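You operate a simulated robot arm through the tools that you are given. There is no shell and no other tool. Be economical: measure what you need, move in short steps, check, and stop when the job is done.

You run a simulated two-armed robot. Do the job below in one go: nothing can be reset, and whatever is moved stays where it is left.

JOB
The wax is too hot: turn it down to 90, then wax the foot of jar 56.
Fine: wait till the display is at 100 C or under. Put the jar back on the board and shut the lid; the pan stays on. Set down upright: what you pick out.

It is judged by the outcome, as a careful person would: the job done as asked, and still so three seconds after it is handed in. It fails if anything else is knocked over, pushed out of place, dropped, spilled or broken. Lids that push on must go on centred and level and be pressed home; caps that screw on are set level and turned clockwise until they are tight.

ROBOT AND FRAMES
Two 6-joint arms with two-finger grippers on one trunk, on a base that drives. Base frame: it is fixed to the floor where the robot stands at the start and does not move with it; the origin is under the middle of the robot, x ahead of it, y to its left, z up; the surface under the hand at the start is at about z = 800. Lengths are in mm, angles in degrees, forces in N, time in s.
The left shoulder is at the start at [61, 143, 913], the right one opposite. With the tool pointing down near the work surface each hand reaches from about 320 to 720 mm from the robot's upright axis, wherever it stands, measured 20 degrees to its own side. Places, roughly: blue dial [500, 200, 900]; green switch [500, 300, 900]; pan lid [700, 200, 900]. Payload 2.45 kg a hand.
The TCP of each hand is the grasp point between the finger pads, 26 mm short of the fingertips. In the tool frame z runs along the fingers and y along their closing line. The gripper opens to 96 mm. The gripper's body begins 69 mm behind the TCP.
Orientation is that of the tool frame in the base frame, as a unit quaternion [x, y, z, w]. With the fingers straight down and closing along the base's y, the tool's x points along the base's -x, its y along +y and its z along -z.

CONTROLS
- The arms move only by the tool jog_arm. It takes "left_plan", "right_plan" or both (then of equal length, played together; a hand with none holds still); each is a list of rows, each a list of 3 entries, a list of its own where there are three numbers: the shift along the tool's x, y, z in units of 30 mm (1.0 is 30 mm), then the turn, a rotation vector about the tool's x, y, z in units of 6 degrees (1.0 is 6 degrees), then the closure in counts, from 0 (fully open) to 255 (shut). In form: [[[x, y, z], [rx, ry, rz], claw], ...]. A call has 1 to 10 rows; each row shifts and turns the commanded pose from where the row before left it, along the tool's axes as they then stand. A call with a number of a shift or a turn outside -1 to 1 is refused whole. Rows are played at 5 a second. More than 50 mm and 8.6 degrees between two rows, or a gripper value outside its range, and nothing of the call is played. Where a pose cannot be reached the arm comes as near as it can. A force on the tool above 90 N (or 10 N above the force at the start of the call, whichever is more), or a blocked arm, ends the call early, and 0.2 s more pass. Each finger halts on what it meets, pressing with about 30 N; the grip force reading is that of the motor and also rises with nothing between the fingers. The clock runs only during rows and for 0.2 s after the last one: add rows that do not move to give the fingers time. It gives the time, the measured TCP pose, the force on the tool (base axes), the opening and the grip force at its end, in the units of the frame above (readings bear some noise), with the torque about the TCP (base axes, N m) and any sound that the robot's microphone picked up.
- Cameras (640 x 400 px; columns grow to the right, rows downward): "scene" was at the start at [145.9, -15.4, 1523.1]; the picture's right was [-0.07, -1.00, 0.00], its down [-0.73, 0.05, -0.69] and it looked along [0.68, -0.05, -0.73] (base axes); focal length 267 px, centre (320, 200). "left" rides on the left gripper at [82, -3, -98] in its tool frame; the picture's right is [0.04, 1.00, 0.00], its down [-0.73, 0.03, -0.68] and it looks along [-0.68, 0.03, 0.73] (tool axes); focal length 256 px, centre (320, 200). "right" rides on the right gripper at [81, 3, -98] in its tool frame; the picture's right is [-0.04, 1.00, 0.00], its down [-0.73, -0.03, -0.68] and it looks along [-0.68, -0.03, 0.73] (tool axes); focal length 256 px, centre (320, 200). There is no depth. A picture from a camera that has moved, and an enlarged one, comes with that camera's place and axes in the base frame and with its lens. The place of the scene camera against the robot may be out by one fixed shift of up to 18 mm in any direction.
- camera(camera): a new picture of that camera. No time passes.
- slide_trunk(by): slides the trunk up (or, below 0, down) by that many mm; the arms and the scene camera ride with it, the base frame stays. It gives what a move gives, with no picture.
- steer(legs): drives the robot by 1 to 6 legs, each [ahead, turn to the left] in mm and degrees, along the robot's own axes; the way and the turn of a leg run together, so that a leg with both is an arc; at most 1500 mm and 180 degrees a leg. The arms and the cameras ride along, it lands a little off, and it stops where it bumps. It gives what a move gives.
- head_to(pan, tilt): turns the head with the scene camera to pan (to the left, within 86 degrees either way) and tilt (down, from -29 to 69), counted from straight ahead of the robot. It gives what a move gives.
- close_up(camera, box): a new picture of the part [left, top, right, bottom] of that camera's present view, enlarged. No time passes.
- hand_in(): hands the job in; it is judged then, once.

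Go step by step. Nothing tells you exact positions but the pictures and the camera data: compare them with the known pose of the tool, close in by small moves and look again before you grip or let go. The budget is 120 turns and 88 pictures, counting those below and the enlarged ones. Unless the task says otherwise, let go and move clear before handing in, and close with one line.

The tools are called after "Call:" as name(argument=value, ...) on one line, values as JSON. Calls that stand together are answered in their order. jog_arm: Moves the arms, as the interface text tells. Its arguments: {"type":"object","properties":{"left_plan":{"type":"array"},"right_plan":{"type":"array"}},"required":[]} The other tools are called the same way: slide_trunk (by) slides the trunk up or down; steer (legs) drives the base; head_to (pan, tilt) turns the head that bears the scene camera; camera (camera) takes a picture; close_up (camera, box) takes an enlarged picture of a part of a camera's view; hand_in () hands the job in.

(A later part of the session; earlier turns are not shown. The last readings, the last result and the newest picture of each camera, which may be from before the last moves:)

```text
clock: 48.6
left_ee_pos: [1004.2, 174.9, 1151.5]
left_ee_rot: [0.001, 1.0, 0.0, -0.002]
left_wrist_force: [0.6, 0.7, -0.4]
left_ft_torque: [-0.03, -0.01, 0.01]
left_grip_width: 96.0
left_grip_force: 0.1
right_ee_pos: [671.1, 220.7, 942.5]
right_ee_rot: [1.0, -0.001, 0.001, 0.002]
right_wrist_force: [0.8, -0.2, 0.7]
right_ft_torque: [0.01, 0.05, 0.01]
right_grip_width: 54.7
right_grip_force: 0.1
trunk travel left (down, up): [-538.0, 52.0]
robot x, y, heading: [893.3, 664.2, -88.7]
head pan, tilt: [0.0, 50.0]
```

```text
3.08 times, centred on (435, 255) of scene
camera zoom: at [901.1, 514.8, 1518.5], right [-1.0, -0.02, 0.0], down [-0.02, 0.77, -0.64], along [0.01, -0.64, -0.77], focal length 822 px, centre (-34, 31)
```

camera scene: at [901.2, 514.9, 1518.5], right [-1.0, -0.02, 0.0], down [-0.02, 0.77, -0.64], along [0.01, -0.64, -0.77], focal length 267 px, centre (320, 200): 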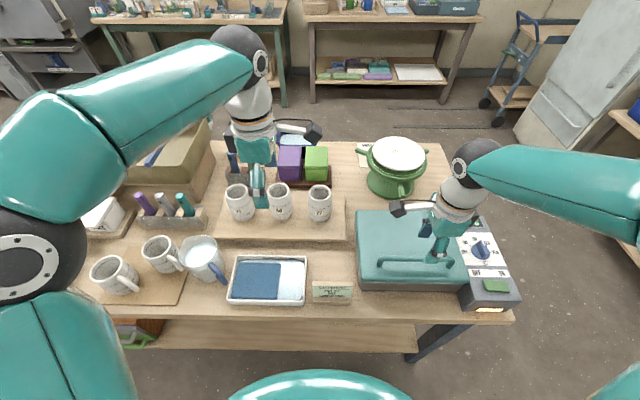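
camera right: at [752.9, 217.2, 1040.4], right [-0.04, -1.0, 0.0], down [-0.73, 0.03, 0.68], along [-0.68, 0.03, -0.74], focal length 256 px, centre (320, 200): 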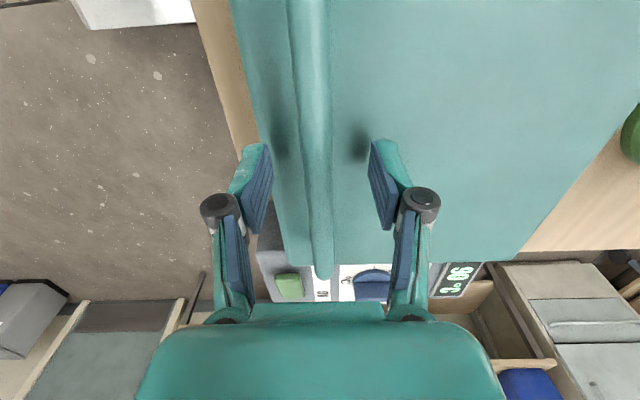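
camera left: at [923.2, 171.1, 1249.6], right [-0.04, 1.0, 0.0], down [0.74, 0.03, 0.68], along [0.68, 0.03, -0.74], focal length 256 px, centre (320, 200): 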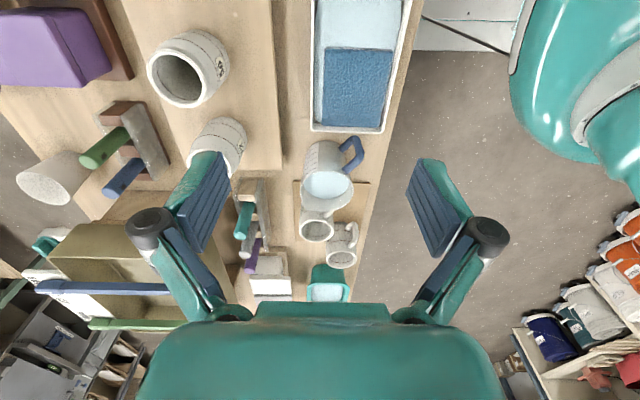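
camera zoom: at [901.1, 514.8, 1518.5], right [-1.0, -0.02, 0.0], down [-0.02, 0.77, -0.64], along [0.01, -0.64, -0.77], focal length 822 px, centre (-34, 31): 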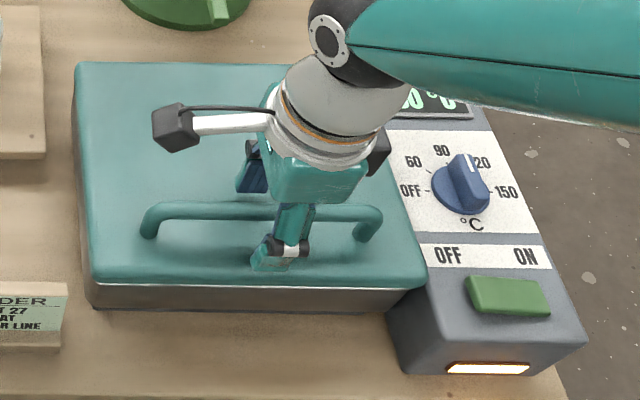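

The fingers straddle the bar. Lowering 10 mm and closing.

Call:
jog_arm(right_plan=[[[0, 0, 0.35], [0, 0, 0], 110], [[0, 0, 0], [0, 0, 0], 180], [[0, 0, 0], [0, 0, 0], 240], [[0, 0, 0], [0, 0, 0], 240], [[0, 0, 0], [0, 0, 0], 240]])

Call:
close_up(camera="right", box=[200, 80, 440, 260])

Call:
close_up(camera="scene", box=[345, 190, 525, 320])

```text
clock: 49.8
left_ee_pos: [1004.5, 175.4, 1151.5]
left_ee_rot: [0.001, 1.0, -0.001, -0.002]
left_wrist_force: [1.2, 1.1, 0.1]
left_ft_torque: [0.03, -0.04, -0.02]
left_grip_width: 96.0
left_grip_force: 0.0
right_ee_pos: [671.9, 221.4, 932.6]
right_ee_rot: [1.0, -0.002, 0.001, 0.002]
right_wrist_force: [0.1, 2.0, 11.9]
right_ft_torque: [0.12, 0.0, 0.26]
right_grip_width: 11.9
right_grip_force: 39.0
trunk travel left (down, up): [-538.0, 52.0]
robot x, y, heading: [891.6, 664.5, -88.9]
head pan, tilt: [0.0, 50.0]
```

```text
2.22 times, centred on (320, 170) of right
camera zoom: at [753.1, 217.8, 1030.2], right [-0.04, -1.0, 0.0], down [-0.73, 0.03, 0.68], along [-0.68, 0.03, -0.74], focal length 569 px, centre (320, 267)
```

zoom: 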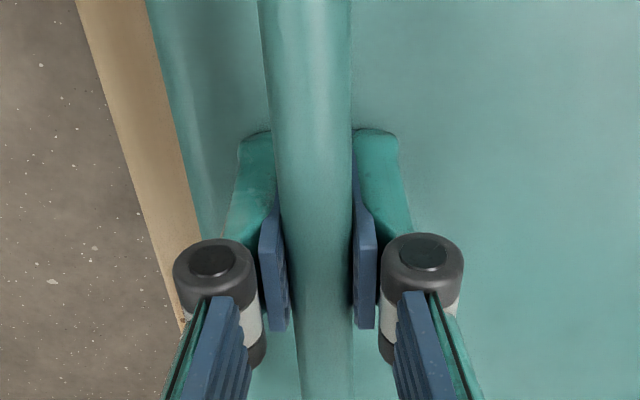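

```text
3.08 times, centred on (435, 255) of scene
camera zoom: at [901.6, 516.2, 1518.7], right [-1.0, -0.02, 0.0], down [-0.02, 0.77, -0.64], along [0.01, -0.64, -0.77], focal length 822 px, centre (-34, 31)
```

zoom: 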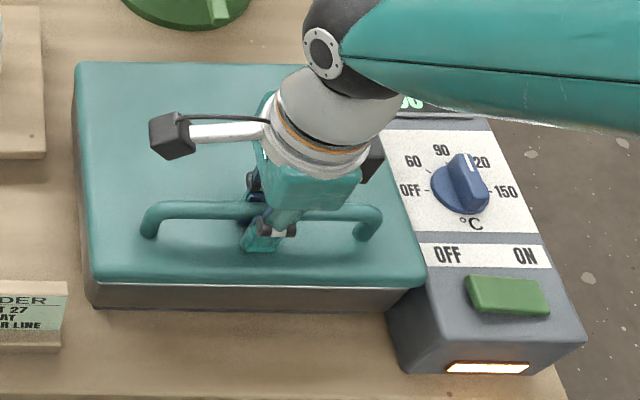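

Handle gripped. A small test lift of about 30 mm along the hinge arc, to see whether it swings about the far edge.

Call:
jog_arm(right_plan=[[[0, 0.1, -0.5], [0, 0, 0], 240], [[0, 0.17, -0.5], [0, 0, 0], 240], [[0, 0, 0], [0, 0, 0], 240]])

Call:
close_up(camera="scene", box=[345, 190, 525, 320])

```text
clock: 50.6
left_ee_pos: [1004.3, 170.9, 1149.3]
left_ee_rot: [0.0, 1.0, 0.001, 0.0]
left_wrist_force: [-0.6, 0.0, -0.6]
left_ft_torque: [-0.01, 0.01, 0.0]
left_grip_width: 95.9
left_grip_force: 0.1
right_ee_pos: [672.2, 209.6, 960.4]
right_ee_rot: [1.0, -0.001, 0.001, 0.002]
right_wrist_force: [3.2, -15.7, -11.7]
right_ft_torque: [0.28, -0.12, 0.27]
right_grip_width: 12.2
right_grip_force: 38.9
trunk travel left (down, up): [-538.0, 52.0]
robot x, y, heading: [894.6, 663.1, -88.9]
head pan, tilt: [0.0, 50.0]
```

```text
3.08 times, centred on (435, 255) of scene
camera zoom: at [901.1, 510.9, 1518.0], right [-1.0, -0.02, 0.0], down [-0.02, 0.77, -0.64], along [0.01, -0.64, -0.77], focal length 822 px, centre (-34, 31)
```

zoom: 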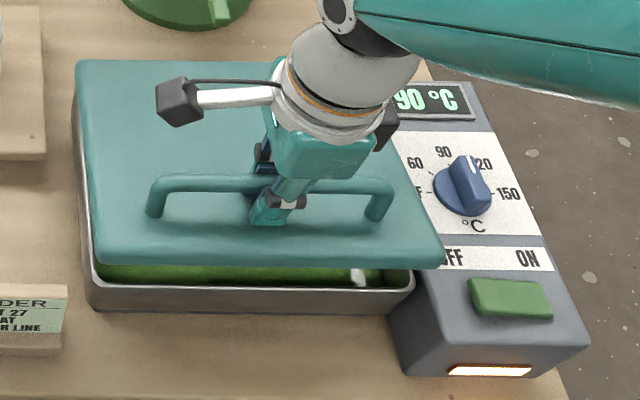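

It is hinged at the far edge, and green wax shows inside. Continuing the arc to about 40 degrees.

Call:
jog_arm(right_plan=[[[0, 0.25, -0.493], [0, 0, 0], 240], [[0, 0.28, -0.47], [0, 0, 0], 240], [[0, 0.29, -0.44], [0, 0, 0], 240], [[0, 0.337, -0.423], [0, 0, 0], 240], [[0, 0.373, -0.393], [0, 0, 0], 240], [[0, 0.397, -0.35], [0, 0, 0], 240]])

Call:
close_up(camera="scene", box=[345, 160, 525, 320])

```text
clock: 52.0
left_ee_pos: [1002.5, 169.4, 1147.7]
left_ee_rot: [0.001, 1.0, 0.001, -0.001]
left_wrist_force: [0.3, -0.5, 0.2]
left_ft_torque: [-0.01, 0.02, 0.01]
left_grip_width: 95.9
left_grip_force: 0.0
right_ee_pos: [672.6, 151.1, 1034.9]
right_ee_rot: [1.0, -0.001, 0.002, -0.001]
right_wrist_force: [-1.2, -24.6, -38.9]
right_ft_torque: [0.16, -0.15, 0.87]
right_grip_width: 12.6
right_grip_force: 39.4
trunk travel left (down, up): [-538.0, 52.0]
robot x, y, heading: [891.3, 662.7, -88.7]
head pan, tilt: [0.0, 50.0]
```

```text
2.50 times, centred on (435, 240) of scene
camera zoom: at [899.8, 506.0, 1517.4], right [-1.0, -0.02, 0.0], down [-0.01, 0.77, -0.64], along [0.01, -0.64, -0.77], focal length 668 px, centre (32, 100)
```

zoom: 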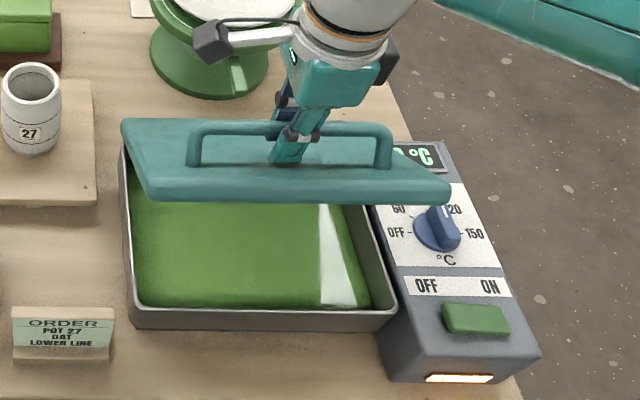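

Opening smoothly; the pull says the true radius is slightly smaller. Continuing to about 65 degrees with that correction.

Call:
jog_arm(right_plan=[[[0, 0.463, -0.2], [0, 0, 0], 240], [[0, 0.437, -0.25], [0, 0, 0], 240], [[0, 0.46, -0.22], [0, 0, 0], 240], [[0, 0.48, -0.18], [0, 0, 0], 240], [[0, 0.49, -0.14], [0, 0, 0], 240]])

Call:
close_up(camera="scene", box=[345, 120, 525, 320])

```text
clock: 53.2
left_ee_pos: [1004.8, 171.5, 1149.4]
left_ee_rot: [0.002, 1.0, -0.001, -0.001]
left_wrist_force: [-0.3, -0.5, 0.3]
left_ft_torque: [0.03, 0.0, -0.01]
left_grip_width: 95.9
left_grip_force: 0.1
right_ee_pos: [671.3, 84.1, 1065.5]
right_ee_rot: [1.0, -0.001, 0.001, -0.003]
right_wrist_force: [8.0, -4.8, -28.0]
right_ft_torque: [0.06, -0.46, 0.46]
right_grip_width: 12.6
right_grip_force: 40.0
trunk travel left (down, up): [-538.0, 52.0]
robot x, y, heading: [896.2, 659.7, -88.7]
head pan, tilt: [0.0, 50.0]
```

```text
2.00 times, centred on (435, 220) of scene
camera zoom: at [901.4, 510.5, 1518.1], right [-1.0, -0.02, 0.0], down [-0.02, 0.77, -0.64], along [0.01, -0.64, -0.77], focal length 534 px, centre (90, 160)
```

zoom: 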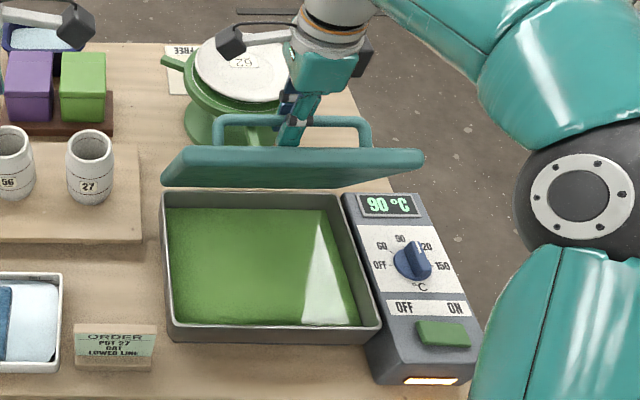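

Call:
jog_arm(right_plan=[[[0, 0.5, -0.07], [0, 0, 0], 240], [[0, 0.51, -0.02], [0, 0, 0], 240], [[0, 0.51, 0.03], [0, 0, 0], 240], [[0, 0.51, 0.06], [0, 0, 0], 240], [[0, 0, 0], [0, 0, 0], 240]])

Call:
close_up(camera="scene", box=[345, 120, 525, 320])

```text
clock: 54.4
left_ee_pos: [1005.2, 175.2, 1150.8]
left_ee_rot: [0.0, 1.0, -0.002, -0.002]
left_wrist_force: [0.9, 0.2, -0.2]
left_ft_torque: [-0.01, 0.01, -0.03]
left_grip_width: 96.0
left_grip_force: 0.1
right_ee_pos: [672.2, 26.7, 1071.1]
right_ee_rot: [1.0, 0.0, 0.001, 0.004]
right_wrist_force: [6.5, -0.5, 12.0]
right_ft_torque: [-0.08, -0.27, 0.66]
right_grip_width: 12.8
right_grip_force: 39.5
trunk travel left (down, up): [-538.0, 52.0]
robot x, y, heading: [892.5, 664.3, -88.8]
head pan, tilt: [0.0, 50.0]
```

```text
2.00 times, centred on (435, 220) of scene
camera zoom: at [902.6, 515.9, 1518.9], right [-1.0, -0.02, 0.0], down [-0.02, 0.77, -0.64], along [0.01, -0.64, -0.77], focal length 534 px, centre (90, 160)
```

zoom: 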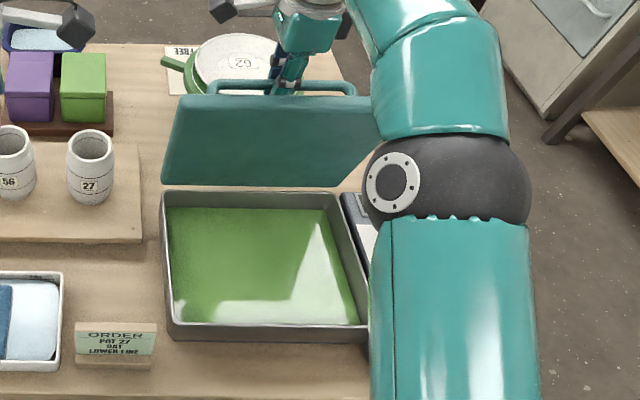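

Call:
jog_arm(right_plan=[[[0, 0.5, 0.06], [0, 0, 0], 240], [[0, 0.5, 0.1], [0, 0, 0], 240], [[0, 0.5, 0.14], [0, 0, 0], 240], [[0, 0, 0], [0, 0, 0], 240]])

Call:
camera(camera="scene")

Call:
camera(camera="right")

```text
clock: 55.4
left_ee_pos: [1003.7, 174.7, 1150.1]
left_ee_rot: [0.002, 1.0, -0.001, -0.001]
left_wrist_force: [0.7, -0.1, -0.4]
left_ft_torque: [-0.03, -0.04, -0.01]
left_grip_width: 95.9
left_grip_force: 0.1
right_ee_pos: [675.0, 11.1, 1043.6]
right_ee_rot: [1.0, 0.0, 0.001, -0.006]
right_wrist_force: [-0.9, 4.5, -19.6]
right_ft_torque: [-0.11, 0.03, 0.5]
right_grip_width: 8.2
right_grip_force: 29.6
right hand out of reach, approached as far as the arm can: row 1, 2, 3
trunk travel left (down, up): [-538.0, 52.0]
robot x, y, heading: [892.4, 663.9, -88.8]
head pan, tilt: [0.0, 50.0]
```

```text
45 pictures are left
camera scene: at [900.2, 513.6, 1517.7], right [-1.0, -0.02, 0.0], down [-0.01, 0.77, -0.64], along [0.01, -0.64, -0.77], focal length 267 px, centre (320, 200)
```

scene: 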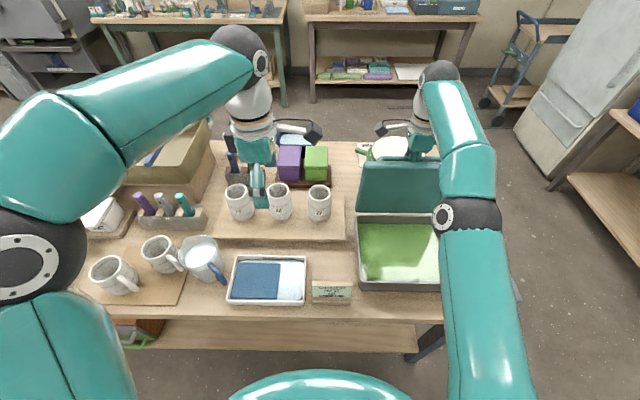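

```text
44 pictures are left
camera right: at [756.8, 5.9, 1140.8], right [-0.04, -1.0, -0.01], down [-0.73, 0.02, 0.68], along [-0.68, 0.04, -0.73], focal length 256 px, centre (320, 200)
```

right: 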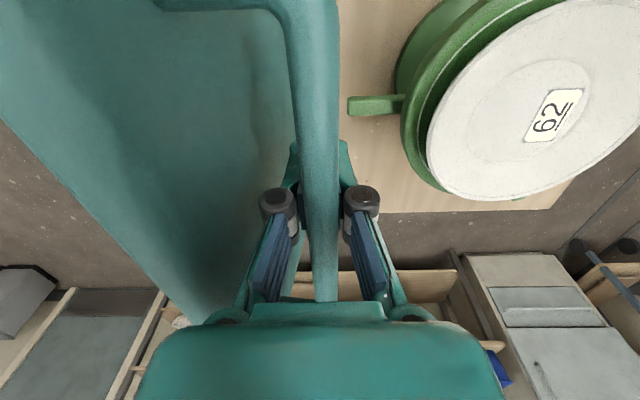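

The lid is about upright, but the right arm is at the end of its reach. I'll drive forward 45 mm, which carries the handle past vertical and improves reach.

Call:
steer(legs=[[45, 0]])

Call:
camera(camera="right")

Call:
close_up(camera="scene", box=[345, 120, 525, 320])

```text
clock: 56.5
left_ee_pos: [1004.7, 132.9, 1153.1]
left_ee_rot: [0.001, 1.0, -0.002, 0.0]
left_wrist_force: [-0.4, -0.2, 0.5]
left_ft_torque: [-0.08, -0.02, 0.0]
left_grip_width: 96.1
left_grip_force: 0.1
right_ee_pos: [675.6, -23.2, 1030.5]
right_ee_rot: [1.0, 0.001, -0.002, -0.031]
right_wrist_force: [-2.5, 5.3, -16.0]
right_ft_torque: [-0.26, -0.02, -0.04]
right_grip_width: 6.0
right_grip_force: 28.7
trunk travel left (down, up): [-538.0, 52.0]
robot x, y, heading: [891.1, 617.2, -89.2]
head pan, tilt: [0.0, 50.0]
stopped in leg 1: the force on the tool passed its limit at 92 N (the readings are from after the stop); the commanded pose is now the measured one
```

```text
43 pictures are left
camera right: at [758.2, -33.3, 1126.4], right [-0.04, -1.0, -0.06], down [-0.73, -0.02, 0.68], along [-0.68, 0.07, -0.73], focal length 256 px, centre (320, 200)
```

right: 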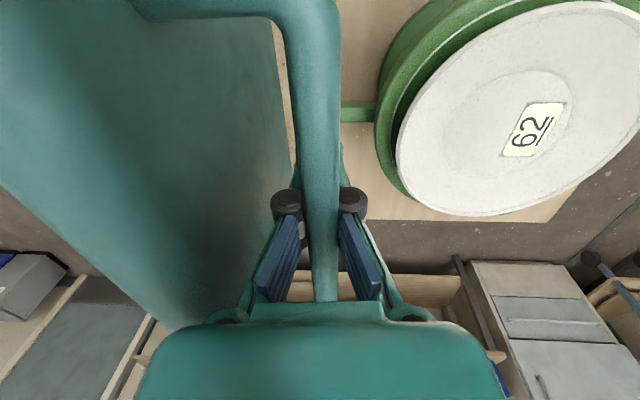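

```text
2.00 times, centred on (435, 220) of scene
camera zoom: at [901.1, 473.3, 1519.4], right [-1.0, -0.02, 0.0], down [-0.01, 0.77, -0.64], along [0.01, -0.64, -0.77], focal length 534 px, centre (90, 160)
```

zoom: 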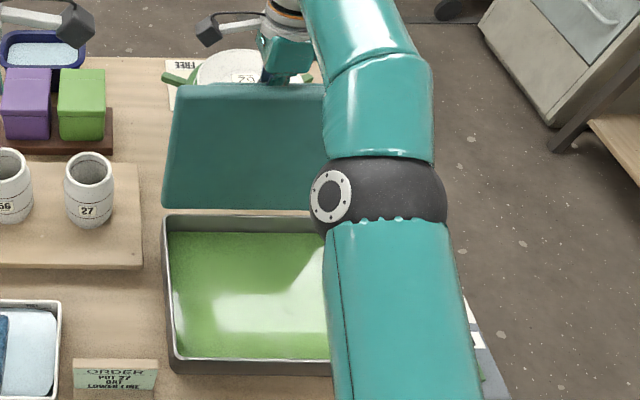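

The lid reached its stop a little past vertical. I'll open the fingers just a little so as not to push the lid back, and check that it stays.

Call:
jog_arm(right_plan=[[[0, 0, 0], [0, 0, 0], 200], [[0, 0, 0], [0, 0, 0], 185], [[0, 0, 0], [0, 0, 0], 178], [[0, 0, 0], [0, 0, 0], 178]])

Call:
slide_trunk(by=45)

Call:
camera(camera="right")

```text
clock: 57.5
left_ee_pos: [1004.2, 131.3, 1151.9]
left_ee_rot: [0.001, 1.0, 0.0, -0.002]
left_wrist_force: [-0.8, 0.1, 0.3]
left_ft_torque: [0.0, -0.01, 0.0]
left_grip_width: 95.8
left_grip_force: 0.0
right_ee_pos: [677.6, -26.3, 1031.3]
right_ee_rot: [1.0, 0.001, -0.002, -0.028]
right_wrist_force: [-0.2, -1.2, 0.3]
right_ft_torque: [0.01, -0.01, 0.0]
right_grip_width: 28.6
right_grip_force: 0.0
trunk travel left (down, up): [-538.0, 52.0]
robot x, y, heading: [892.6, 615.9, -88.9]
head pan, tilt: [0.0, 50.0]
```

```text
clock: 58.4
left_ee_pos: [1004.9, 131.1, 1196.1]
left_ee_rot: [0.001, 1.0, -0.001, -0.001]
left_wrist_force: [0.3, -0.1, -0.3]
left_ft_torque: [0.04, 0.01, -0.01]
left_grip_width: 96.2
left_grip_force: 0.1
right_ee_pos: [677.0, -25.7, 1075.8]
right_ee_rot: [1.0, 0.002, -0.001, -0.027]
right_wrist_force: [-0.8, -0.9, 1.4]
right_ft_torque: [0.04, 0.04, -0.01]
right_grip_width: 28.6
right_grip_force: 0.2
trunk travel left (down, up): [-583.0, 7.0]
robot x, y, heading: [894.6, 617.5, -88.9]
head pan, tilt: [0.0, 50.0]
```

```text
41 pictures are left
camera right: at [759.6, -35.4, 1172.4], right [-0.04, -1.0, -0.06], down [-0.73, -0.01, 0.68], along [-0.68, 0.07, -0.73], focal length 256 px, centre (320, 200)
```

right: 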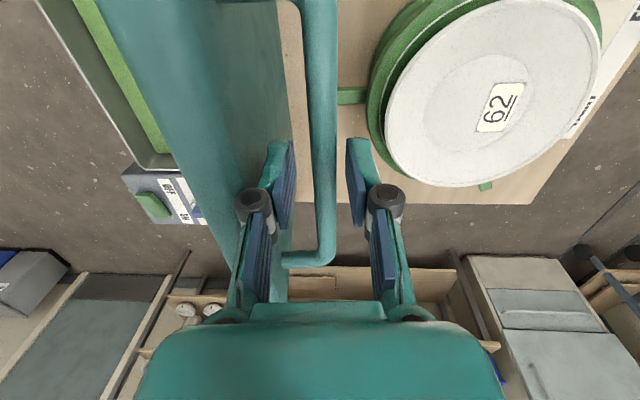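

The lid stays by itself. Raising the right hand free of the handle.

Call:
jog_arm(right_plan=[[[0, 0, -0.7], [0, 0, 0], 178], [[0, 0, -0.7], [0, 0, 0], 178], [[0, 0, -0.7], [0, 0, 0], 178], [[0, 0, -0.7], [0, 0, 0], 178]])

Call:
camera(camera="right")

```text
clock: 59.4
left_ee_pos: [1003.5, 131.8, 1195.4]
left_ee_rot: [0.001, 1.0, -0.001, -0.001]
left_wrist_force: [-0.2, 0.7, -0.1]
left_ft_torque: [-0.02, 0.02, -0.01]
left_grip_width: 95.8
left_grip_force: 0.1
right_ee_pos: [682.7, -2.9, 1135.6]
right_ee_rot: [1.0, 0.001, -0.002, -0.028]
right_wrist_force: [0.3, 0.2, -0.1]
right_ft_torque: [-0.02, -0.01, 0.02]
right_grip_width: 28.8
right_grip_force: 0.1
right hand out of reach, approached as far as the arm can: row 1, 2, 3, 4
trunk travel left (down, up): [-583.0, 7.0]
robot x, y, heading: [891.5, 618.5, -88.9]
head pan, tilt: [0.0, 50.0]
```

```text
40 pictures are left
camera right: at [765.0, -12.2, 1232.5], right [-0.04, -1.0, -0.06], down [-0.73, -0.01, 0.68], along [-0.68, 0.07, -0.73], focal length 256 px, centre (320, 200)
```

right: 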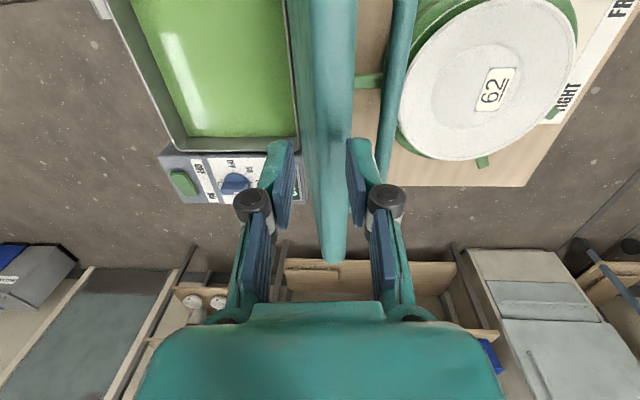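

The fingers now straddle the lid's edge. Opening them wide, then going up a bit and back toward me.

Call:
jog_arm(right_plan=[[[0, 0, 0], [0, 0, 0], 60], [[0, 0, 0], [0, 0, 0], 0], [[0, -0.4, -0.3], [0, 0, 0], 0], [[0, -0.4, -0.5], [0, 0, 0], 0], [[0, 0, 0], [0, 0, 0], 0]])

Call:
camera(camera="right")

```text
clock: 60.6
left_ee_pos: [1004.3, 131.2, 1195.9]
left_ee_rot: [0.001, 1.0, -0.001, -0.001]
left_wrist_force: [-0.6, -0.5, -0.2]
left_ft_torque: [0.01, 0.0, -0.02]
left_grip_width: 96.0
left_grip_force: 0.1
right_ee_pos: [682.0, 19.2, 1160.7]
right_ee_rot: [1.0, 0.003, -0.002, -0.028]
right_wrist_force: [-0.5, 0.6, 0.0]
right_ft_torque: [-0.02, -0.05, 0.01]
right_grip_width: 96.1
right_grip_force: 0.1
trunk travel left (down, up): [-583.0, 7.0]
robot x, y, heading: [892.6, 620.4, -89.2]
head pan, tilt: [0.0, 50.0]
```

```text
39 pictures are left
camera right: at [764.6, 10.4, 1257.9], right [-0.04, -1.0, -0.06], down [-0.73, -0.01, 0.68], along [-0.68, 0.07, -0.73], focal length 256 px, centre (320, 200)
```

right: 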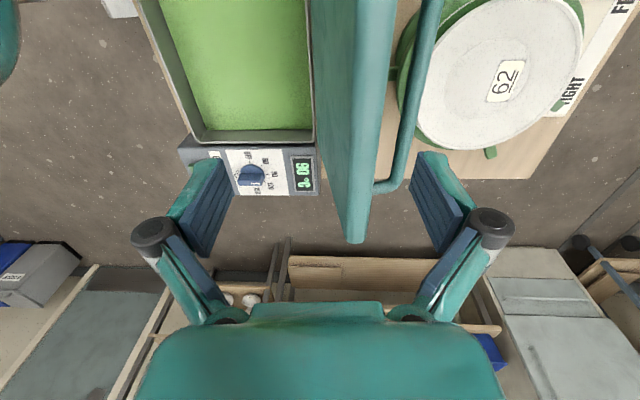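

Clear above the lid edge. Retracting the right hand up, toward me and to the right, leaving the pan free.

Call:
jog_arm(right_plan=[[[0, -0.3, -1], [0, 0, 0], 0], [[0, -0.5, -1], [0, 0, 0], 0], [[0, -1, -0.8], [0, 0, 0], 0], [[0, -1, -0.3], [0, 0, 0], 0], [[-0.5, -1, 0], [0, 0, 0], 0], [[-0.5, -1, 0], [0, 0, 0], 0], [[-0.5, -1, 0], [0, 0, 0], 0], [[-0.5, -1, 0], [0, 0, 0], 0], [[-0.5, -1, 0], [0, 0, 0], 0]])

Call:
camera(camera="scene")

Call:
close_up(camera="scene", box=[210, 150, 350, 250])

```text
clock: 62.6
left_ee_pos: [1004.0, 133.5, 1197.6]
left_ee_rot: [0.001, 1.0, -0.002, -0.001]
left_wrist_force: [-0.5, -0.2, -0.3]
left_ft_torque: [0.01, -0.04, 0.0]
left_grip_width: 96.2
left_grip_force: 0.1
right_ee_pos: [609.0, 250.1, 1268.2]
right_ee_rot: [1.0, 0.002, -0.002, -0.026]
right_wrist_force: [-0.9, 0.2, 0.6]
right_ft_torque: [-0.03, -0.02, 0.0]
right_grip_width: 96.0
right_grip_force: 0.1
trunk travel left (down, up): [-583.0, 7.0]
robot x, y, heading: [896.9, 619.5, -89.0]
head pan, tilt: [0.0, 50.0]
```

```text
38 pictures are left
camera scene: at [901.5, 473.1, 1563.7], right [-1.0, -0.02, 0.0], down [-0.01, 0.77, -0.64], along [0.01, -0.64, -0.77], focal length 267 px, centre (320, 200)
```

scene: 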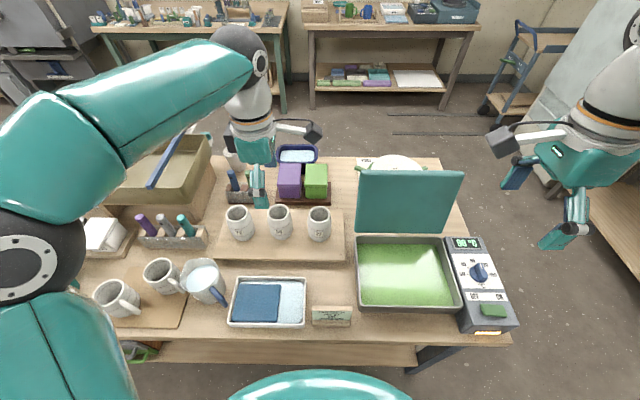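

```text
4.00 times, centred on (280, 200) of scene
camera zoom: at [901.5, 473.1, 1563.7], right [-1.0, -0.02, 0.0], down [-0.01, 0.77, -0.64], along [0.01, -0.64, -0.77], focal length 1069 px, centre (480, 200)
```

zoom: 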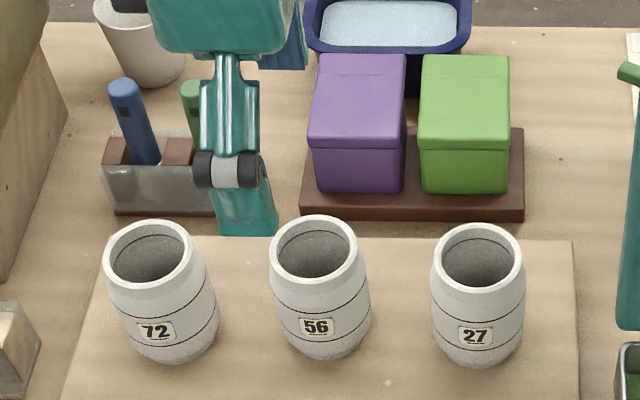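

The pan is open and the lid stays put. Jar 56 is the middle one at roughly (1045, 7), its rim near z 941. Bringing the left hand over it.

Call:
jog_arm(left_plan=[[[-0.195, -0.6, 0.6], [0, 0, 0], 0], [[-0.195, -0.6, 0.8], [0, 0, 0], 0], [[-0.195, -0.6, 0.8], [0, 0, 0], 0], [[-0.195, -0.6, 0.8], [0, 0, 0], 0], [[-0.195, -0.6, 0.8], [0, 0, 0], 0], [[-0.195, -0.6, 0.8], [0, 0, 0], 0], [[-0.195, -0.6, 0.8], [0, 0, 0], 0], [[0, 0, 0], [0, 0, 0], 0]])

Call:
camera(camera="left")

Call:
close_up(camera="scene", box=[210, 150, 350, 250])

```text
clock: 64.4
left_ee_pos: [1043.0, 5.8, 1034.3]
left_ee_rot: [0.0, 1.0, -0.002, -0.002]
left_wrist_force: [0.9, 0.9, 0.3]
left_ft_torque: [-0.04, -0.01, 0.01]
left_grip_width: 96.1
left_grip_force: 0.1
right_ee_pos: [608.6, 248.1, 1268.0]
right_ee_rot: [1.0, 0.002, -0.002, -0.028]
right_wrist_force: [-0.2, 0.2, -0.1]
right_ft_torque: [-0.03, 0.03, -0.01]
right_grip_width: 95.9
right_grip_force: 0.2
trunk travel left (down, up): [-583.0, 7.0]
robot x, y, heading: [892.3, 619.5, -89.1]
head pan, tilt: [0.0, 50.0]
```

```text
36 pictures are left
camera left: at [962.6, 4.5, 1133.9], right [-0.04, 1.0, 0.0], down [0.74, 0.03, 0.68], along [0.68, 0.02, -0.74], focal length 256 px, centre (320, 200)
```

left: 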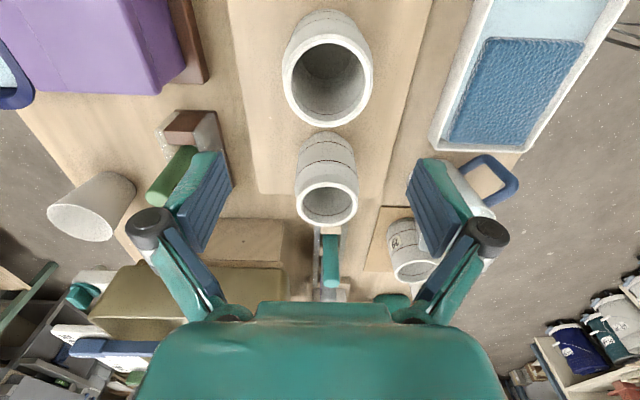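

```text
4.00 times, centred on (280, 200) of scene
camera zoom: at [901.8, 472.1, 1563.6], right [-1.0, -0.02, 0.0], down [-0.01, 0.77, -0.64], along [0.01, -0.64, -0.77], focal length 1069 px, centre (480, 200)
```

zoom: 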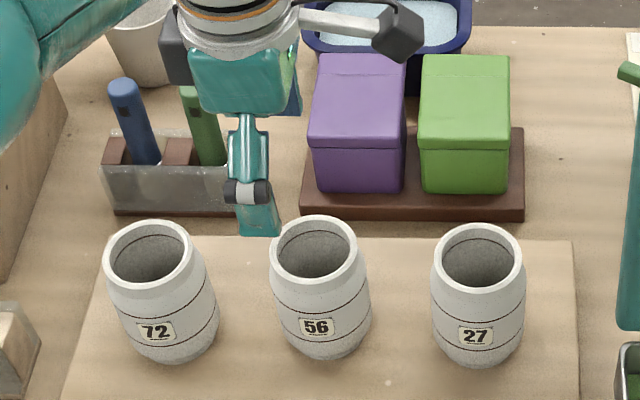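

The left camera puts jar 56's rim at about (1028, 10). Aligning and lowering to just at the rim, then looking.

Call:
jog_arm(left_plan=[[[0.5, 0.15, 0], [0, 0, 0], 0], [[0, 0, 0.8], [0, 0, 0], 0], [[0, 0, 0.8], [0, 0, 0], 0], [[0, 0, 0.4], [0, 0, 0], 0], [[0, 0, 0], [0, 0, 0], 0]])

Call:
camera(camera="left")

Call:
close_up(camera="scene", box=[210, 150, 350, 250])

```text
clock: 65.6
left_ee_pos: [1029.2, 7.5, 975.0]
left_ee_rot: [0.001, 1.0, -0.001, -0.001]
left_wrist_force: [1.1, -0.7, 0.6]
left_ft_torque: [0.01, -0.02, 0.01]
left_grip_width: 96.1
left_grip_force: 0.1
right_ee_pos: [608.2, 248.1, 1268.0]
right_ee_rot: [1.0, 0.002, -0.001, -0.028]
right_wrist_force: [-0.2, 0.4, 0.9]
right_ft_torque: [-0.03, 0.02, 0.02]
right_grip_width: 96.2
right_grip_force: 0.1
trunk travel left (down, up): [-583.0, 7.0]
robot x, y, heading: [895.0, 616.2, -88.9]
head pan, tilt: [0.0, 50.0]
```

```text
34 pictures are left
camera left: at [949.1, 7.1, 1074.1], right [-0.04, 1.0, 0.0], down [0.74, 0.03, 0.68], along [0.68, 0.02, -0.74], focal length 256 px, centre (320, 200)
```

left: 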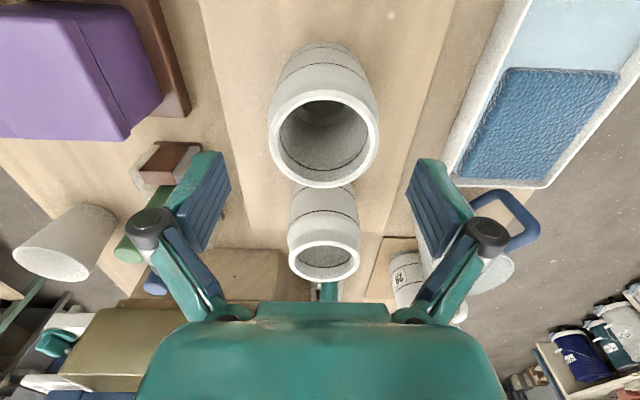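

```text
4.00 times, centred on (280, 200) of scene
camera zoom: at [901.8, 471.3, 1563.5], right [-1.0, -0.02, 0.0], down [-0.01, 0.77, -0.64], along [0.01, -0.64, -0.77], focal length 1069 px, centre (480, 200)
```

zoom: 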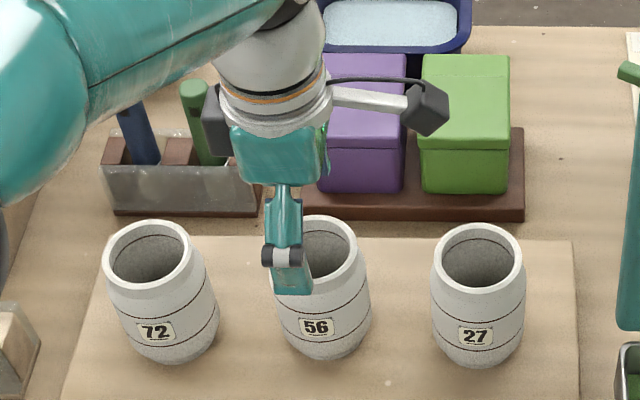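

Fingers are on either side of the jar. Small correction, then descending around the body and closing gently.

Call:
jog_arm(left_plan=[[[0.17, 0.1, 0.4], [0, 0, 0], 0], [[0, 0, 0.7], [0, 0, 0], 0], [[0, 0, 0.7], [0, 0, 0], 0], [[0, 0, 0.7], [0, 0, 0], 0], [[0, 0, 0], [0, 0, 0], 0]])

Call:
camera(camera="left")

Call:
close_up(camera="scene", box=[210, 150, 350, 250])

```text
clock: 66.8
left_ee_pos: [1024.1, 13.0, 899.9]
left_ee_rot: [0.001, 1.0, -0.001, -0.001]
left_wrist_force: [0.0, -0.8, 0.3]
left_ft_torque: [0.02, 0.03, 0.01]
left_grip_width: 95.9
left_grip_force: 0.1
right_ee_pos: [608.4, 247.7, 1269.0]
right_ee_rot: [1.0, 0.002, -0.002, -0.028]
right_wrist_force: [-0.5, 0.6, 0.2]
right_ft_torque: [-0.02, -0.02, 0.0]
right_grip_width: 95.8
right_grip_force: 0.1
trunk travel left (down, up): [-583.0, 7.0]
robot x, y, heading: [893.6, 618.7, -89.3]
head pan, tilt: [0.0, 50.0]
```

```text
32 pictures are left
camera left: at [943.0, 11.2, 999.6], right [-0.04, 1.0, 0.0], down [0.74, 0.03, 0.68], along [0.68, 0.02, -0.74], focal length 256 px, centre (320, 200)
```

left: 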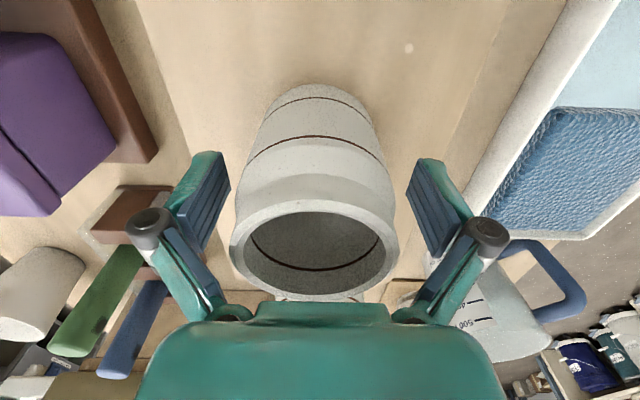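

```text
4.00 times, centred on (280, 200) of scene
camera zoom: at [901.8, 471.6, 1563.6], right [-1.0, -0.02, 0.0], down [-0.01, 0.77, -0.64], along [0.01, -0.64, -0.77], focal length 1069 px, centre (480, 200)
```

zoom: 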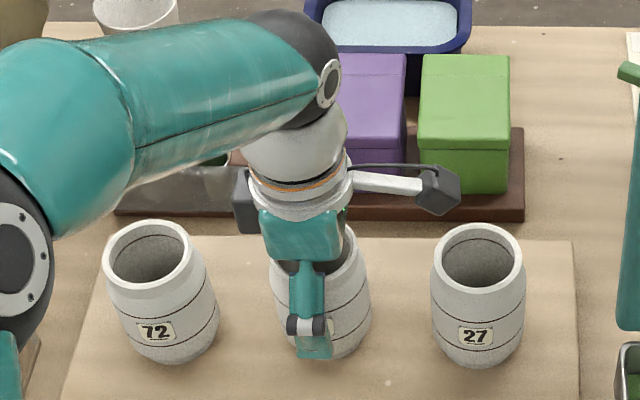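

Well centred. Closing on the jar.

Call:
jog_arm(left_plan=[[[0, 0, 0], [0, 0, 0], 50], [[0, 0, 0], [0, 0, 0], 90], [[0, 0, 0], [0, 0, 0], 140], [[0, 0, 0], [0, 0, 0], 200], [[0, 0, 0], [0, 0, 0], 200]])

Call:
camera(camera="left")

```text
clock: 68.0
left_ee_pos: [1023.0, 12.7, 900.3]
left_ee_rot: [0.0, 1.0, -0.001, -0.002]
left_wrist_force: [0.0, -2.4, 1.7]
left_ft_torque: [-0.09, -0.02, -0.01]
left_grip_width: 71.5
left_grip_force: 30.2
right_ee_pos: [609.0, 248.0, 1268.0]
right_ee_rot: [1.0, 0.002, -0.002, -0.028]
right_wrist_force: [0.2, -0.7, 1.3]
right_ft_torque: [0.03, 0.01, 0.01]
right_grip_width: 96.2
right_grip_force: 0.1
trunk travel left (down, up): [-583.0, 7.0]
robot x, y, heading: [892.9, 619.4, -89.0]
head pan, tilt: [0.0, 50.0]
```

```text
30 pictures are left
camera left: at [943.1, 10.8, 1000.0], right [-0.04, 1.0, 0.0], down [0.74, 0.03, 0.68], along [0.68, 0.02, -0.74], focal length 256 px, centre (320, 200)
```

left: 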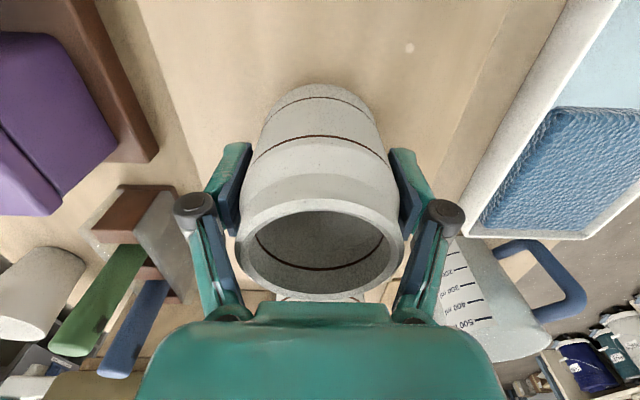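

Gripped at 71.5 mm wide. Lifting 150 mm, and moving the right hand further aside.

Call:
jog_arm(left_plan=[[[0, 0, -0.3], [0, 0, 0], 200], [[0, 0, -0.5], [0, 0, 0], 200], [[0, 0, -0.7], [0, 0, 0], 200], [[0, 0, -0.7], [0, 0, 0], 200], [[0, 0, -0.7], [0, 0, 0], 200], [[0, 0, -0.7], [0, 0, 0], 200], [[0, 0, -0.7], [0, 0, 0], 200], [[0, 0, -0.5], [0, 0, 0], 200], [[0, 0, 0], [0, 0, 0], 200]], right_plan=[[[0, 0, 0], [0, 0, 0], 0], [[0, 0, 0], [0, 0, 0], 0], [[-0.6, -0.5, 0], [0, 0, 0], 0], [[-0.6, -0.5, 0], [0, 0, 0], 0], [[-0.6, -0.5, 0], [0, 0, 0], 0], [[-0.6, -0.5, 0], [0, 0, 0], 0], [[-0.6, -0.5, 0], [0, 0, 0], 0], [[0, 0, 0], [0, 0, 0], 0], [[0, 0, 0], [0, 0, 0], 0]])

Call:
camera(camera="scene")

```text
clock: 70.0
left_ee_pos: [1026.0, 14.7, 1044.9]
left_ee_rot: [0.001, 1.0, 0.0, -0.001]
left_wrist_force: [0.1, 0.0, -2.6]
left_ft_torque: [0.01, 0.0, -0.04]
left_grip_width: 70.0
left_grip_force: 30.0
right_ee_pos: [517.6, 322.2, 1270.7]
right_ee_rot: [1.0, 0.002, -0.003, -0.028]
right_wrist_force: [-0.4, -0.1, -0.1]
right_ft_torque: [0.0, -0.02, -0.03]
right_grip_width: 95.9
right_grip_force: 0.1
trunk travel left (down, up): [-583.0, 7.0]
robot x, y, heading: [897.9, 620.9, -89.0]
head pan, tilt: [0.0, 50.0]
```

```text
29 pictures are left
camera scene: at [901.8, 471.2, 1563.5], right [-1.0, -0.02, 0.0], down [-0.01, 0.77, -0.64], along [0.01, -0.64, -0.77], focal length 267 px, centre (320, 200)
```

scene: 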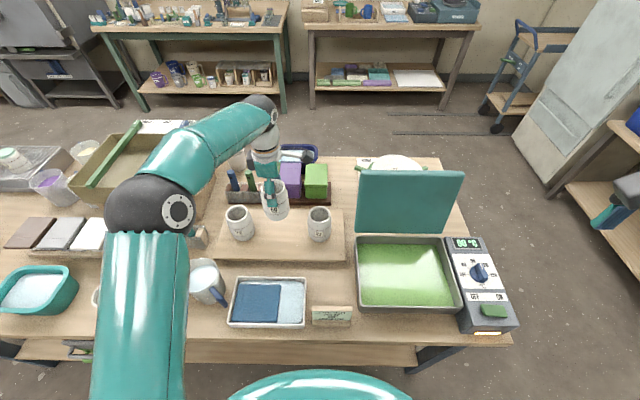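

The jar is held. Moving it up a little and over toward the pan's middle (about x 690, y 150).

Call:
jog_arm(left_plan=[[[0, 0.6, -0.6], [0, 0, 0], 200], [[0.5, 0.8, -0.6], [0, 0, 0], 200], [[0.8, 0.8, 0], [0, 0, 0], 200], [[0.9, 0.8, 0], [0, 0, 0], 200], [[0.9, 0.75, 0], [0, 0, 0], 200], [[0.9, 0.75, 0], [0, 0, 0], 200], [[0.9, 0, 0], [0, 0, 0], 200], [[0.9, 0, 0], [0, 0, 0], 200], [[0.9, 0, 0], [0, 0, 0], 200], [[0.6, 0, 0], [0, 0, 0], 200]])

Call:
jog_arm(left_plan=[[[0.8, 0, 0], [0, 0, 0], 200], [[0.9, 0, 0], [0, 0, 0], 200], [[0.9, 0, 0], [0, 0, 0], 200], [[0.9, 0, 0], [0, 0, 0], 200], [[0.4, 0, 0], [0, 0, 0], 200], [[0, 0, 0], [0, 0, 0], 200]])

Call:
camera(camera="scene")

Call:
camera(camera="left")

```text
clock: 72.2
left_ee_pos: [805.9, 148.4, 1079.5]
left_ee_rot: [0.002, 1.0, -0.001, -0.001]
left_wrist_force: [-0.2, -0.1, -3.7]
left_ft_torque: [0.01, 0.0, 0.0]
left_grip_width: 69.9
left_grip_force: 29.1
right_ee_pos: [516.8, 320.1, 1272.0]
right_ee_rot: [1.0, 0.001, -0.002, -0.027]
right_wrist_force: [0.3, -0.3, 0.3]
right_ft_torque: [0.01, -0.03, -0.01]
right_grip_width: 96.1
right_grip_force: 0.1
trunk travel left (down, up): [-583.0, 7.0]
robot x, y, heading: [894.4, 620.2, -89.0]
head pan, tilt: [0.0, 50.0]
```

```text
clock: 73.2
left_ee_pos: [782.4, 91.8, 1141.6]
left_ee_rot: [-0.08, 0.995, -0.032, -0.053]
left_wrist_force: [0.6, 0.0, -2.6]
left_ft_torque: [0.01, 0.02, 0.01]
left_grip_width: 70.3
left_grip_force: 29.7
right_ee_pos: [517.3, 320.1, 1268.5]
right_ee_rot: [1.0, 0.001, -0.001, -0.028]
right_wrist_force: [0.6, 0.4, -0.3]
right_ft_torque: [0.05, 0.02, 0.02]
right_grip_width: 95.9
right_grip_force: 0.1
trunk travel left (down, up): [-583.0, 7.0]
robot x, y, heading: [891.8, 618.4, -89.1]
head pan, tilt: [0.0, 50.0]
stopped in row 4 (left hand): the arm was blocked; the commanded pose is now the measured one
```

```text
28 pictures are left
camera scene: at [902.3, 469.8, 1560.8], right [-1.0, -0.02, 0.0], down [-0.01, 0.77, -0.64], along [0.01, -0.64, -0.77], focal length 267 px, centre (320, 200)
```

scene: 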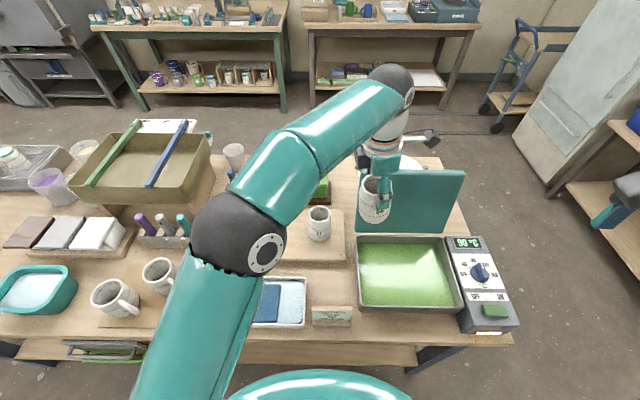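

```text
27 pictures are left
camera left: at [713.0, 84.2, 1249.8], right [-0.2, 0.98, -0.05], down [0.78, 0.19, 0.59], along [0.59, 0.08, -0.81], focal length 256 px, centre (320, 200)
```

left: 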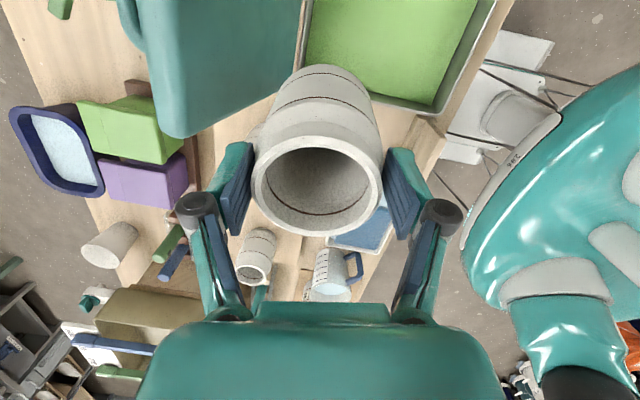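

The left arm got blocked swinging that far to its right and was deflected up; the jar is still held and touches nothing. I'll bring the hand back toward me and level it, then turn the robot so the pan lies in front of the left arm.

Call:
jog_arm(left_plan=[[[-0.3, 0.6, 0], [0, 0, 0], 200], [[-0.3, 0.7, 0], [0, 0, 0], 200], [[-0.2, 0.7, 0], [-0.31, -0.51, 0.76], 200], [[-0.2, 0.7, 0], [-0.31, -0.51, 0.76], 200], [[0, 0.7, 0], [0, 0, 0], 200], [[0, 0.7, 0], [0, 0, 0], 200], [[0, 0, 0], [0, 0, 0], 200]])

```text
clock: 74.8
left_ee_pos: [797.7, 219.8, 1138.3]
left_ee_rot: [0.001, 1.0, -0.001, 0.0]
left_wrist_force: [0.7, 0.6, -3.2]
left_ft_torque: [-0.04, 0.02, 0.01]
left_grip_width: 70.1
left_grip_force: 29.8
right_ee_pos: [517.2, 320.3, 1272.1]
right_ee_rot: [1.0, 0.002, -0.001, -0.028]
right_wrist_force: [0.4, -0.2, -0.3]
right_ft_torque: [0.02, 0.01, 0.02]
right_grip_width: 95.9
right_grip_force: 0.0
trunk travel left (down, up): [-583.0, 7.0]
robot x, y, heading: [891.5, 618.5, -89.0]
head pan, tilt: [0.0, 50.0]
```

Level again. Moving the hand a little left, backing up 60 mm, then turning right about 38 degrees.

Call:
jog_arm(left_plan=[[[-0.8, 0, 0], [0, 0, 0], 200], [[-0.8, 0, 0], [0, 0, 0], 200], [[-0.6, 0, 0], [0, 0, 0], 200]])

Call:
steer(legs=[[-60, 0]])

Call:
steer(legs=[[0, -20]])

Call:
steer(legs=[[0, -18]])

Call:
head_to(pan=10, tilt=50)

Call:
camera(camera="scene")

```text
clock: 75.6
left_ee_pos: [865.9, 218.4, 1137.7]
left_ee_rot: [0.001, 1.0, 0.0, 0.0]
left_wrist_force: [0.0, -0.8, -2.9]
left_ft_torque: [0.03, 0.02, 0.0]
left_grip_width: 70.0
left_grip_force: 30.1
right_ee_pos: [517.4, 320.7, 1272.2]
right_ee_rot: [1.0, 0.001, -0.001, -0.028]
right_wrist_force: [-0.2, 0.0, -0.2]
right_ft_torque: [-0.01, 0.03, 0.01]
right_grip_width: 95.9
right_grip_force: 0.1
trunk travel left (down, up): [-583.0, 7.0]
robot x, y, heading: [897.3, 620.5, -89.3]
head pan, tilt: [0.0, 50.0]
```

```text
clock: 76.6
left_ee_pos: [861.9, 281.8, 1138.5]
left_ee_rot: [0.002, 1.0, -0.003, -0.001]
left_wrist_force: [0.3, 0.5, -4.0]
left_ft_torque: [-0.05, 0.0, -0.02]
left_grip_width: 70.1
left_grip_force: 29.8
right_ee_pos: [516.4, 385.5, 1272.6]
right_ee_rot: [1.0, 0.001, -0.002, -0.026]
right_wrist_force: [0.3, 0.7, 0.0]
right_ft_torque: [-0.09, 0.0, -0.02]
right_grip_width: 95.9
right_grip_force: 0.2
trunk travel left (down, up): [-583.0, 7.0]
robot x, y, heading: [891.9, 680.3, -89.0]
head pan, tilt: [0.0, 50.0]
```

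```text
clock: 78.2
left_ee_pos: [729.2, 317.7, 1137.7]
left_ee_rot: [0.174, 0.985, -0.001, 0.0]
left_wrist_force: [-0.7, -0.5, -2.6]
left_ft_torque: [0.01, -0.01, 0.03]
left_grip_width: 69.9
left_grip_force: 30.1
right_ee_pos: [438.5, 531.3, 1272.4]
right_ee_rot: [0.985, -0.172, 0.004, -0.028]
right_wrist_force: [0.3, 0.6, -0.6]
right_ft_torque: [0.01, 0.01, 0.0]
right_grip_width: 96.2
right_grip_force: 0.0
trunk travel left (down, up): [-583.0, 7.0]
robot x, y, heading: [905.8, 683.0, -108.8]
head pan, tilt: [0.0, 50.0]
```

```text
clock: 79.7
left_ee_pos: [623.7, 393.2, 1139.2]
left_ee_rot: [0.329, 0.944, -0.002, -0.001]
left_wrist_force: [0.6, -0.6, -2.3]
left_ft_torque: [-0.01, 0.0, 0.0]
left_grip_width: 70.0
left_grip_force: 30.4
right_ee_pos: [417.3, 687.0, 1272.3]
right_ee_rot: [0.944, -0.328, 0.007, -0.027]
right_wrist_force: [-0.1, 0.0, 0.2]
right_ft_torque: [0.0, -0.01, 0.02]
right_grip_width: 96.2
right_grip_force: 0.1
trunk travel left (down, up): [-583.0, 7.0]
robot x, y, heading: [915.7, 674.4, -127.1]
head pan, tilt: [0.0, 50.0]
```

```text
clock: 80.4
left_ee_pos: [625.1, 392.4, 1138.1]
left_ee_rot: [0.33, 0.944, -0.001, -0.001]
left_wrist_force: [0.7, 0.6, -3.4]
left_ft_torque: [0.01, -0.02, 0.01]
left_grip_width: 70.2
left_grip_force: 29.7
right_ee_pos: [417.3, 686.5, 1273.0]
right_ee_rot: [0.945, -0.327, 0.008, -0.028]
right_wrist_force: [-0.3, -0.2, -0.1]
right_ft_torque: [-0.02, -0.03, -0.01]
right_grip_width: 96.2
right_grip_force: 0.1
trunk travel left (down, up): [-583.0, 7.0]
robot x, y, heading: [911.3, 669.4, -126.9]
head pan, tilt: [10.0, 50.0]
```

```text
26 pictures are left
camera scene: at [848.3, 546.3, 1563.5], right [-0.89, 0.45, 0.0], down [0.35, 0.68, -0.64], along [-0.29, -0.57, -0.77], focal length 267 px, centre (320, 200)
```

scene: 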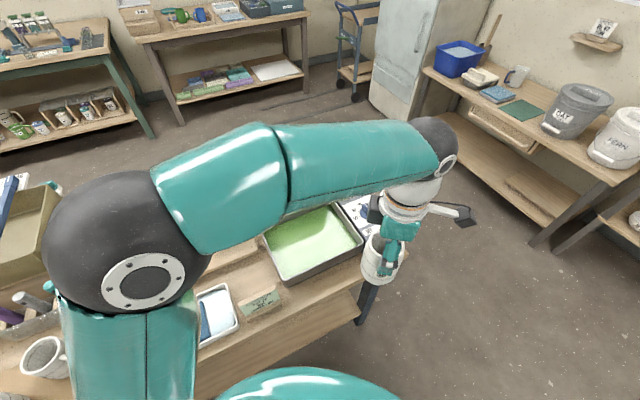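

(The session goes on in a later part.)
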